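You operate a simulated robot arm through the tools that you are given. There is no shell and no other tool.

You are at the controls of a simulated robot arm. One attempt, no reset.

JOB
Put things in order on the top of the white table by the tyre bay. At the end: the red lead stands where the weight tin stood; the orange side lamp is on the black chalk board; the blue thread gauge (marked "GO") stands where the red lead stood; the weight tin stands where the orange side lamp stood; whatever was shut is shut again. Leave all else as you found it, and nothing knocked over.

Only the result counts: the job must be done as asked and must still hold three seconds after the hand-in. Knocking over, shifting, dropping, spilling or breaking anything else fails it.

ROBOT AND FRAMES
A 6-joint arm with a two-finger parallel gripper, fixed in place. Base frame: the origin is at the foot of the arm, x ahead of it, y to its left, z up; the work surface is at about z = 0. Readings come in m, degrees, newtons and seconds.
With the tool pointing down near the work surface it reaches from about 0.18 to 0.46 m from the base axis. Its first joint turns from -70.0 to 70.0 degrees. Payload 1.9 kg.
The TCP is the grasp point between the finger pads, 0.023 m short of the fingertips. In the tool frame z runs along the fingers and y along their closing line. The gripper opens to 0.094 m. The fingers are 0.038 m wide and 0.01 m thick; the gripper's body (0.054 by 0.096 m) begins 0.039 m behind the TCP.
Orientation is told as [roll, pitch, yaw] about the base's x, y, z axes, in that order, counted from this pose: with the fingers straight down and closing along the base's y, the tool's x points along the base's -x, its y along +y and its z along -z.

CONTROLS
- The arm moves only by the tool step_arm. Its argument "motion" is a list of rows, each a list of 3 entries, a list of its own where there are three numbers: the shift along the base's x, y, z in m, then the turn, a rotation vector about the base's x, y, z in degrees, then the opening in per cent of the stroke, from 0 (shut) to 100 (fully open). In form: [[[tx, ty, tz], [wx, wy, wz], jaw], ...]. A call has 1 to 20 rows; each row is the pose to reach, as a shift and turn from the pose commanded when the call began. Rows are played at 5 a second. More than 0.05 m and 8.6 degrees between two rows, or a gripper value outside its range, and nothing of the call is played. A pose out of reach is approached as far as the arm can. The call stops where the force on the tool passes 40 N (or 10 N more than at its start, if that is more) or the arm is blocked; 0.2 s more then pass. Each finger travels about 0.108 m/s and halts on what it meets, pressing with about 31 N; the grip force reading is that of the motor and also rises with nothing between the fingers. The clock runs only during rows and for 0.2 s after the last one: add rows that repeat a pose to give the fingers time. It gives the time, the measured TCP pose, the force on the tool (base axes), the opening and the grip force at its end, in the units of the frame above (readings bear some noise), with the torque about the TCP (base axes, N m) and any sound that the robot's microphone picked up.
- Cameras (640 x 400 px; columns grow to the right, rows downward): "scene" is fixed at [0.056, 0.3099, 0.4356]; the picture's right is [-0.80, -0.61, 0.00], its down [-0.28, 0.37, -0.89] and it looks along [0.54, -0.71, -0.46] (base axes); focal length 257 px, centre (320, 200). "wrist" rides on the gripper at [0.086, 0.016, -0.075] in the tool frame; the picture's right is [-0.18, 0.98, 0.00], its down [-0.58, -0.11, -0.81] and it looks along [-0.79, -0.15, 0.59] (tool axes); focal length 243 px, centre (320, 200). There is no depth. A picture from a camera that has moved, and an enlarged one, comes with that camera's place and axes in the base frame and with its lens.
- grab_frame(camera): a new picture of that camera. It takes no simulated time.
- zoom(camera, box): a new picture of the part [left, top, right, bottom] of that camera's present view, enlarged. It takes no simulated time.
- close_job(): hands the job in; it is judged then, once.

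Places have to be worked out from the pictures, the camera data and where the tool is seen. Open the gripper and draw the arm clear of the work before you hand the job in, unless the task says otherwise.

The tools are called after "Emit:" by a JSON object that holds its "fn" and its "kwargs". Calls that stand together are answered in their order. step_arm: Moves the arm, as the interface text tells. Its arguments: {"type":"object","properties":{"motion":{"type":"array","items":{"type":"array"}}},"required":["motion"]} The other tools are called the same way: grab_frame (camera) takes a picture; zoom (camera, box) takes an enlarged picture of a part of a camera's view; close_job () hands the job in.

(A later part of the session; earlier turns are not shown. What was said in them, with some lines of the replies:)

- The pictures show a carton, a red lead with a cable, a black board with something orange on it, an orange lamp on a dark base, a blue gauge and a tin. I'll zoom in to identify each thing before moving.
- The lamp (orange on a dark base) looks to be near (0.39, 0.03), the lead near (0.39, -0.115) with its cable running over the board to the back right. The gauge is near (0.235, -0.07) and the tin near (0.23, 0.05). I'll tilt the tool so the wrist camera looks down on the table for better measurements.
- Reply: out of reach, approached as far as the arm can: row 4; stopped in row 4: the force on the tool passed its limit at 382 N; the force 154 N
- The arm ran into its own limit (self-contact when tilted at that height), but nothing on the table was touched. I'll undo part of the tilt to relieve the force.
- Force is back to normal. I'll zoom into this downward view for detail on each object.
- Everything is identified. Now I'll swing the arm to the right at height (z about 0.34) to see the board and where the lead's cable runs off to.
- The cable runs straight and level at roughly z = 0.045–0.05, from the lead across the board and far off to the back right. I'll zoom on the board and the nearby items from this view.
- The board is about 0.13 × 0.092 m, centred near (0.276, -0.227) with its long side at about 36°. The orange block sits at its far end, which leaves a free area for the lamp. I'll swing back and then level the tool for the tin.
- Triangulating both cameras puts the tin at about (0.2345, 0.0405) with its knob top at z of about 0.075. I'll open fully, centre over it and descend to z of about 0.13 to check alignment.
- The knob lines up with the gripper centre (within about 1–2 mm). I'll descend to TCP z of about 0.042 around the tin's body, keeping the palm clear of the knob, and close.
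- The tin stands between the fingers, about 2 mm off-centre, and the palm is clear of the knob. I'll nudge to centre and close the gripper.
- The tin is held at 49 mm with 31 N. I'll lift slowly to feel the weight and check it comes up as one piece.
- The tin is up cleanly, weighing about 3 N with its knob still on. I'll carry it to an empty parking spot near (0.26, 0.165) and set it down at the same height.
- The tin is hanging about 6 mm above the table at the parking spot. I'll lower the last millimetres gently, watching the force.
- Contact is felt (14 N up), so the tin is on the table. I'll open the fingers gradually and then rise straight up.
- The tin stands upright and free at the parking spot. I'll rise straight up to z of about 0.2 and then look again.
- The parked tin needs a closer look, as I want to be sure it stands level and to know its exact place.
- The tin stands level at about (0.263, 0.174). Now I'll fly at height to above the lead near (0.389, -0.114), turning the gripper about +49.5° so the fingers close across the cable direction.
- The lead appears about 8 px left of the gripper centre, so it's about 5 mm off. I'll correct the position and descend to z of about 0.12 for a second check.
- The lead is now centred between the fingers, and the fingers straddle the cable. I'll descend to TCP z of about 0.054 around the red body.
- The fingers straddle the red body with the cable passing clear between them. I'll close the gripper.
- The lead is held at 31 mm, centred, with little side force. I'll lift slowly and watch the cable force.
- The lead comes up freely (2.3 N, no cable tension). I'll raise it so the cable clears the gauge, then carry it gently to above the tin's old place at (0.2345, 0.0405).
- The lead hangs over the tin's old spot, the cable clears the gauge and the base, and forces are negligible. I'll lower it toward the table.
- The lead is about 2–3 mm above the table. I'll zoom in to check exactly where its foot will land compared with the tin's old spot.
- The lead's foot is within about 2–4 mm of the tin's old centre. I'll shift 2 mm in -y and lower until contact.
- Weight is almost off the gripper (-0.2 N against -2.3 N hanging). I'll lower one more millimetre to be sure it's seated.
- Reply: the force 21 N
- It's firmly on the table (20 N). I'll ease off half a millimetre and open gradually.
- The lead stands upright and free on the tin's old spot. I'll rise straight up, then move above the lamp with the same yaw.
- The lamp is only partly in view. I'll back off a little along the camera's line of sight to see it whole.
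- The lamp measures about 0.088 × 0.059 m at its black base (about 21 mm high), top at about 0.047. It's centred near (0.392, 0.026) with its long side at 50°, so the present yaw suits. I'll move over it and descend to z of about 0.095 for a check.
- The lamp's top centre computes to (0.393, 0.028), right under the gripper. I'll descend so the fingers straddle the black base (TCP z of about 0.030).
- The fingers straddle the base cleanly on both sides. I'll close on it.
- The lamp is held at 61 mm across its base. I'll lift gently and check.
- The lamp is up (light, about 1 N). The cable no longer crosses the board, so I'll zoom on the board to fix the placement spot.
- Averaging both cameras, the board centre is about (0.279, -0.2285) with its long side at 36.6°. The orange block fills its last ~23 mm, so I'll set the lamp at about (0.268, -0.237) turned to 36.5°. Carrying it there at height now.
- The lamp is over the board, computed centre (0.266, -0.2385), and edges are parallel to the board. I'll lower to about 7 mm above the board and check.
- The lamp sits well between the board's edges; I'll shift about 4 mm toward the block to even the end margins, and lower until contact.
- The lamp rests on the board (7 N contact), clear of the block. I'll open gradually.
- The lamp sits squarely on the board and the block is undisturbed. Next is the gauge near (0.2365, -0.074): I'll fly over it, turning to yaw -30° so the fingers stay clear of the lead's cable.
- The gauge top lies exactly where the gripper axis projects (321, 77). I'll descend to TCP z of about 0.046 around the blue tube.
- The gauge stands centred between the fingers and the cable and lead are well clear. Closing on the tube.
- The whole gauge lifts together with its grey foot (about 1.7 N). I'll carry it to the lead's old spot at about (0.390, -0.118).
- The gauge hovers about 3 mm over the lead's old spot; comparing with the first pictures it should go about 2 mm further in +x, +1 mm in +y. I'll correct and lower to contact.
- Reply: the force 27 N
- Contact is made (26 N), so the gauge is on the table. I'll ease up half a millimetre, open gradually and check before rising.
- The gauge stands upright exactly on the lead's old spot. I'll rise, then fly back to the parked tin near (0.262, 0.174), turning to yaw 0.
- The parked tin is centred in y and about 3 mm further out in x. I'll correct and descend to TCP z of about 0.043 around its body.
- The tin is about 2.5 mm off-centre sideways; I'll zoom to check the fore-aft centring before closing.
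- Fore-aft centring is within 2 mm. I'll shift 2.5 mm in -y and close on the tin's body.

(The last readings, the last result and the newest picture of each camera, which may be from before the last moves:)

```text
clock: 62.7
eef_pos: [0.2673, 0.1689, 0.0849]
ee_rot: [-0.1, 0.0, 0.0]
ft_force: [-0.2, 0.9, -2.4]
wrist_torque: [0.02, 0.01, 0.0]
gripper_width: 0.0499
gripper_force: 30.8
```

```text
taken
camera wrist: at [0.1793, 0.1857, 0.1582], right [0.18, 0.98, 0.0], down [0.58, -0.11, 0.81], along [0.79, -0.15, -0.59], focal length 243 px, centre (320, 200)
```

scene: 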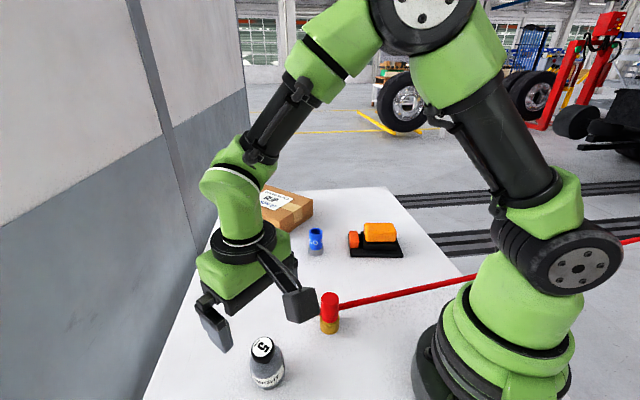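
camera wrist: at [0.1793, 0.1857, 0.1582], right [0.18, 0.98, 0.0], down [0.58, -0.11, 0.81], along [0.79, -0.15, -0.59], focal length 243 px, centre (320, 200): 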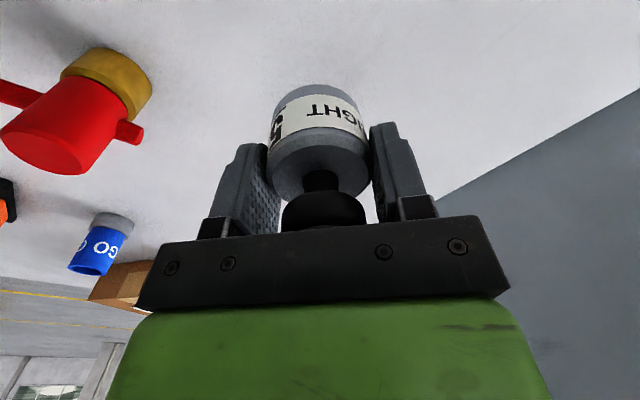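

The tin is lifted and centred in the grip. I'll carry it gently to the lamp's old spot near (0.393, 0.0265).

Emit:
{"fn": "step_arm", "kwargs": {"motion": [[[0.004, -0.005, 0.02], [0, 0, 0], 30], [[0.018, -0.021, 0.03], [0, 0, 0], 30], [[0.038, -0.0435, 0.03], [0, 0, 0], 30], [[0.058, -0.0665, 0.03], [0, 0, 0], 30], [[0.078, -0.0895, 0.03], [0, 0, 0], 30], [[0.098, -0.1125, 0.03], [0, 0, 0], 30], [[0.116, -0.133, 0.03], [0, 0, 0], 30], [[0.1277, -0.1464, 0.03], [0, 0, 0], 30], [[0.1277, -0.1464, 0.0], [0, 0, 0], 30], [[0.1277, -0.1464, -0.025], [0, 0, 0], 30], [[0.1277, -0.1464, -0.038], [0, 0, 0], 30], [[0.1277, -0.1464, -0.038], [0, 0, 0], 30]]}}

Emit:
{"fn": "grab_frame", "kwargs": {"camera": "wrist"}}

Emit:
{"fn": "zoom", "kwargs": {"camera": "scene", "box": [220, 225, 340, 315]}}

```text
clock: 65.3
eef_pos: [0.393, 0.0249, 0.0477]
ee_rot: [-0.1, 0.0, 0.1]
ft_force: [-0.6, 0.5, -2.8]
wrist_torque: [0.04, -0.06, 0.0]
gripper_width: 0.0498
gripper_force: 31.1
```

```text
taken
camera wrist: at [0.3059, 0.0411, 0.1212], right [0.18, 0.98, 0.0], down [0.58, -0.11, 0.81], along [0.79, -0.15, -0.59], focal length 243 px, centre (320, 200)
```

wrist: 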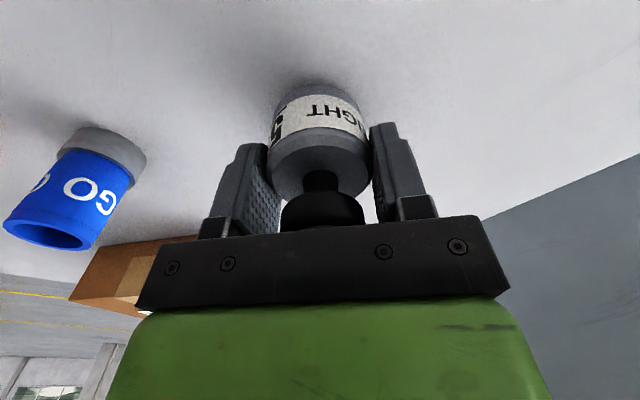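

```text
4.44 times, centred on (280, 270) of scene
camera zoom: at [0.056, 0.3099, 0.4356], right [-0.8, -0.61, 0.0], down [-0.28, 0.37, -0.89], along [0.54, -0.71, -0.46], focal length 1143 px, centre (498, -111)
```

zoom: 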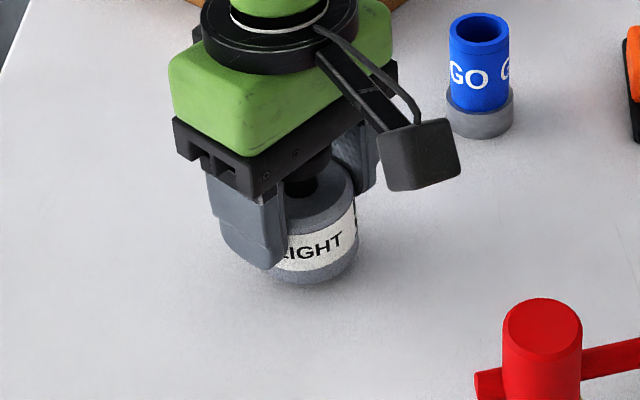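

The tin's foot projects to the lamp's old centre within about 2 mm. I'll lower the last ~6 mm until contact.

Emit:
{"fn": "step_arm", "kwargs": {"motion": [[[0, 0.001, -0.003], [0, 0, 0], 30], [[0, 0.001, -0.005], [0, 0, 0], 30], [[0, 0.001, -0.0065], [0, 0, 0], 30], [[0, 0.001, -0.0065], [0, 0, 0], 30]]}}

```text
clock: 66.3
eef_pos: [0.3938, 0.0254, 0.0415]
ee_rot: [-0.1, -0.1, 0.0]
ft_force: [-0.3, -0.4, -2.4]
wrist_torque: [-0.01, 0.01, 0.03]
gripper_width: 0.0497
gripper_force: 30.9
```

Not yet in contact (still -2.4 N). I'll lower another millimetre or so in small steps.

Emit:
{"fn": "step_arm", "kwargs": {"motion": [[[0, 0, -0.0007], [0, 0, 0], 30], [[0, 0, -0.0013], [0, 0, 0], 30], [[0, 0, -0.0013], [0, 0, 0], 30]]}}

```text
clock: 67.1
eef_pos: [0.3939, 0.0236, 0.0413]
ee_rot: [-0.1, -0.2, 0.0]
ft_force: [-4.5, -5.1, 17.1]
wrist_torque: [-0.18, 0.2, -0.01]
gripper_width: 0.0496
gripper_force: 31.5
```

Contact (17 N). I'll ease up slightly to release the stored force and then open gradually.

Emit:
{"fn": "step_arm", "kwargs": {"motion": [[[0, 0, 0.0008], [0, 0, 0], 30], [[0, 0, 0.0008], [0, 0, 0], 30], [[0, 0, 0.0008], [0, 0, 0], 48], [[0, 0, 0.0008], [0, 0, 0], 56], [[0, 0, 0.0008], [0, 0, 0], 64], [[0, 0, 0.0008], [0, 0, 0], 80], [[0, 0, 0.0008], [0, 0, 0], 100], [[0, 0, 0.0008], [0, 0, 0], 100]]}}

Emit:
{"fn": "grab_frame", "kwargs": {"camera": "wrist"}}

Emit:
{"fn": "zoom", "kwargs": {"camera": "scene", "box": [220, 225, 340, 315]}}

```text
clock: 68.9
eef_pos: [0.3944, 0.0254, 0.0404]
ee_rot: [0.0, 0.0, 0.0]
ft_force: [-0.3, 0.3, 0.1]
wrist_torque: [0.01, -0.01, -0.03]
gripper_width: 0.0939
gripper_force: 0.0
```

```text
taken
camera wrist: at [0.3061, 0.0421, 0.1143], right [0.18, 0.98, 0.0], down [0.58, -0.11, 0.81], along [0.79, -0.15, -0.59], focal length 243 px, centre (320, 200)
```

wrist: 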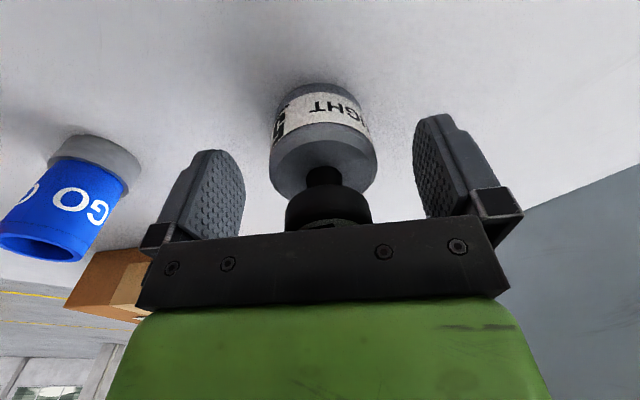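

```text
4.44 times, centred on (280, 270) of scene
camera zoom: at [0.056, 0.3099, 0.4356], right [-0.8, -0.61, 0.0], down [-0.28, 0.37, -0.89], along [0.54, -0.71, -0.46], focal length 1143 px, centre (498, -111)
```

zoom: 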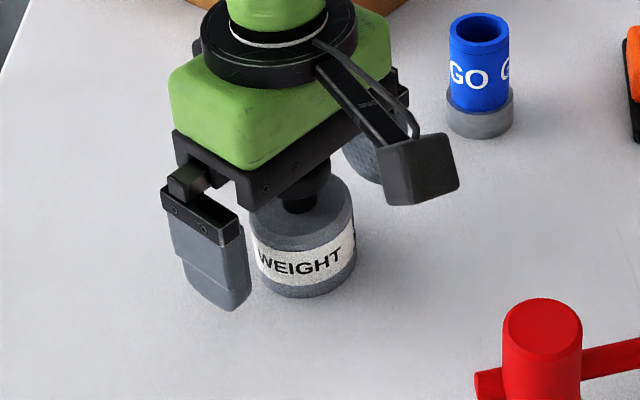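

The tin stands upright on the lamp's old spot. I'll rise straight up and retract to a clear pose, then inspect everything.

Emit:
{"fn": "step_arm", "kwargs": {"motion": [[[0, 0.002, 0.01], [0, 0, 0], 100], [[0, 0.002, 0.04], [0, 0, 0], 100], [[0, 0, 0.085], [0, 0, 0], 100], [[0, 0, 0.13], [0, 0, 0], 100], [[-0.01, 0, 0.175], [0, 0, 0], 100], [[-0.05, 0, 0.2], [0, 0, 0], 100], [[-0.09, 0.01, 0.22], [0, 0, 0], 100], [[-0.13, 0.02, 0.25], [0, 0, 0], 100], [[-0.15, 0.02, 0.27], [0, 0, 0], 100], [[-0.15, 0.02, 0.27], [0, 0, 0], 100]]}}

Emit:
{"fn": "grab_frame", "kwargs": {"camera": "scene"}}

Emit:
{"fn": "grab_frame", "kwargs": {"camera": "wrist"}}

```text
refused: row 8 steps farther than a row can; nothing moved
```

```text
taken
```

scene: 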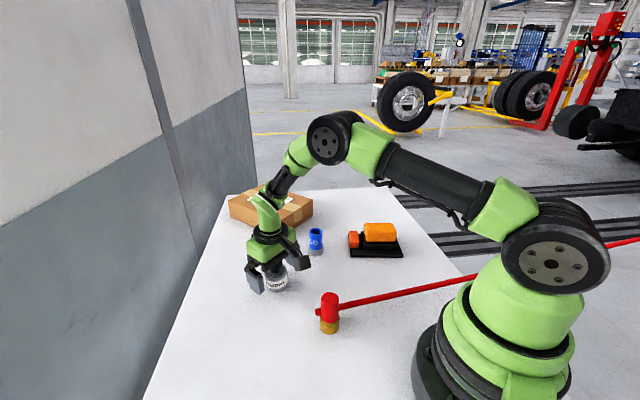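

```text
taken
camera wrist: at [0.3061, 0.0421, 0.1143], right [0.18, 0.98, 0.0], down [0.58, -0.11, 0.81], along [0.79, -0.15, -0.59], focal length 243 px, centre (320, 200)
```

wrist: 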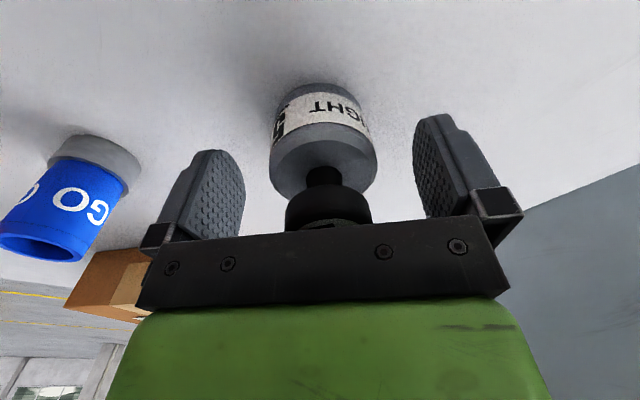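

One row step was slightly too long, so nothing moved. I'll repeat the retreat with shorter steps.

Emit:
{"fn": "step_arm", "kwargs": {"motion": [[[0, 0.002, 0.01], [0, 0, 0], 100], [[0, 0.002, 0.04], [0, 0, 0], 100], [[0, 0, 0.085], [0, 0, 0], 100], [[0, 0, 0.13], [0, 0, 0], 100], [[-0.01, 0, 0.17], [0, 0, 0], 100], [[-0.045, 0, 0.195], [0, 0, 0], 100], [[-0.08, 0.005, 0.22], [0, 0, 0], 100], [[-0.11, 0.01, 0.245], [0, 0, 0], 100], [[-0.14, 0.015, 0.265], [0, 0, 0], 100], [[-0.14, 0.015, 0.265], [0, 0, 0], 100]]}}

Emit:
{"fn": "grab_frame", "kwargs": {"camera": "scene"}}

Emit:
{"fn": "grab_frame", "kwargs": {"camera": "wrist"}}

```text
clock: 71.1
eef_pos: [0.2544, 0.0397, 0.3038]
ee_rot: [-0.1, 0.0, 0.1]
ft_force: [0.6, 0.2, 0.1]
wrist_torque: [-0.04, -0.03, 0.0]
gripper_width: 0.0939
gripper_force: 0.1
```

```text
taken
```

scene: 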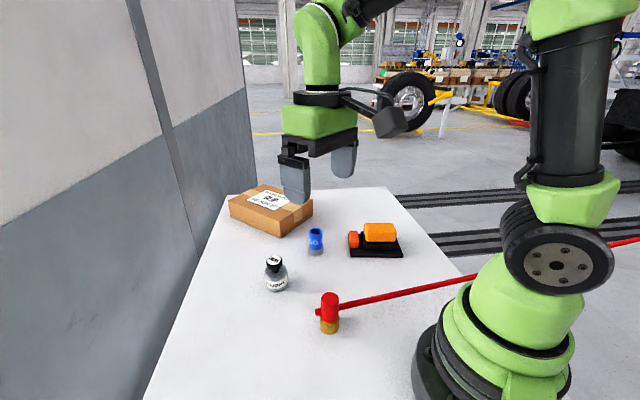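

```text
taken
camera wrist: at [0.1671, 0.0577, 0.3772], right [0.18, 0.98, 0.0], down [0.58, -0.11, 0.81], along [0.79, -0.15, -0.59], focal length 243 px, centre (320, 200)
```

wrist: 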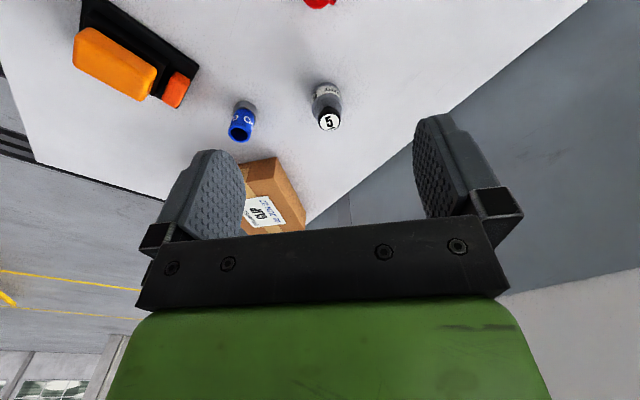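

The arm is clear. I'll inspect each object closely, including whether the tin's knob/lid sits as before.

Emit:
{"fn": "zoom", "kwargs": {"camera": "scene", "box": [240, 240, 400, 340]}}

Emit:
{"fn": "zoom", "kwargs": {"camera": "scene", "box": [220, 180, 420, 305]}}

Emit:
{"fn": "zoom", "kwargs": {"camera": "scene", "box": [250, 245, 310, 300]}}

```text
4.00 times, centred on (320, 290) of scene
camera zoom: at [0.056, 0.3099, 0.4356], right [-0.8, -0.61, 0.0], down [-0.28, 0.37, -0.89], along [0.54, -0.71, -0.46], focal length 1028 px, centre (320, -160)
```

zoom: 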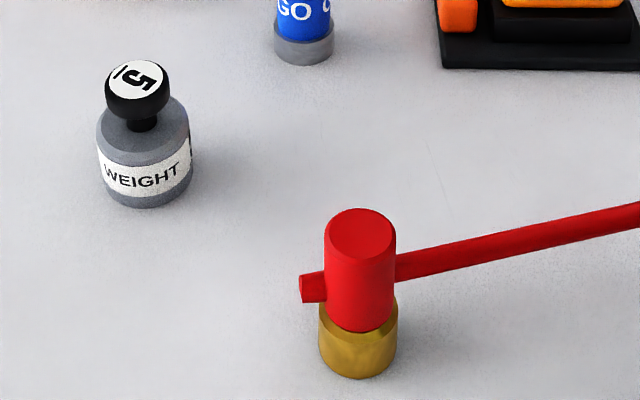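

```text
3.20 times, centred on (320, 242) of scene
camera zoom: at [0.056, 0.3099, 0.4356], right [-0.8, -0.61, 0.0], down [-0.28, 0.37, -0.89], along [0.54, -0.71, -0.46], focal length 823 px, centre (320, 64)
```

zoom: 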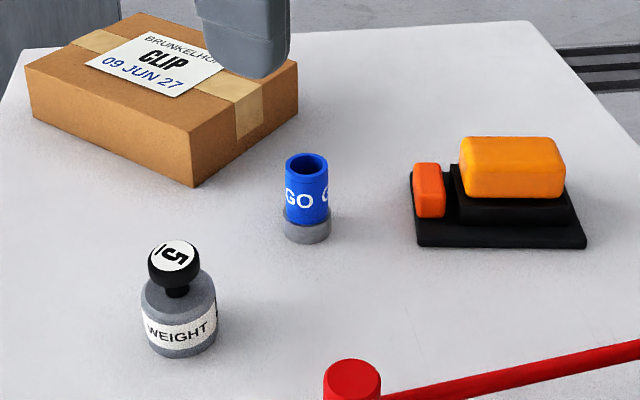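

```text
7.27 times, centred on (280, 272) of scene
camera zoom: at [0.056, 0.3099, 0.4356], right [-0.8, -0.61, 0.0], down [-0.28, 0.37, -0.89], along [0.54, -0.71, -0.46], focal length 1870 px, centre (611, -327)
```

zoom: 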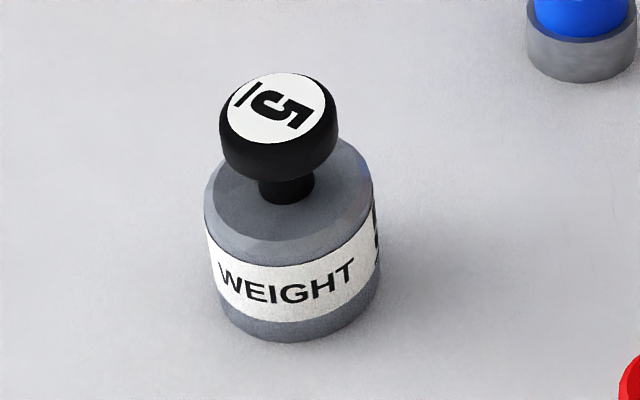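

All four objects stand upright within about 3 mm of their target spots: lead on the tin's spot, gauge on the lead's, tin on the lamp's, lamp on the board. The tin's knob is in place, the carton, board and block are unmoved, and the gripper is open and clear. I'm handing the job in.

Emit:
{"fn": "close_job", "kwargs": {}}

```text
The job is handed in.
```

The job is handed in, and the last pictures show everything where you asked, upright and within about 3 mm of its spot:

- **Red lead:** stands where the weight tin stood. Its cable lies clear of everything else on the table.
- **Orange side lamp:** sits flat on the black chalk board, clear of the small orange block at the board's edge.
- **Blue "GO" gauge:** stands where the red lead stood.
- **Weight tin:** stands where the lamp stood, with its knob still in place. I parked it briefly on an empty part of the table while its old spot was needed.

I opened nothing, so nothing had to be shut again. The carton, the board and the orange block look unmoved. I left the gripper open and the arm clear of the table.

Early on, while I was tilting the camera for a better view, the arm stopped against a force of 382 N, most likely touching itself. It was well above the table, and readings were normal after I backed off.
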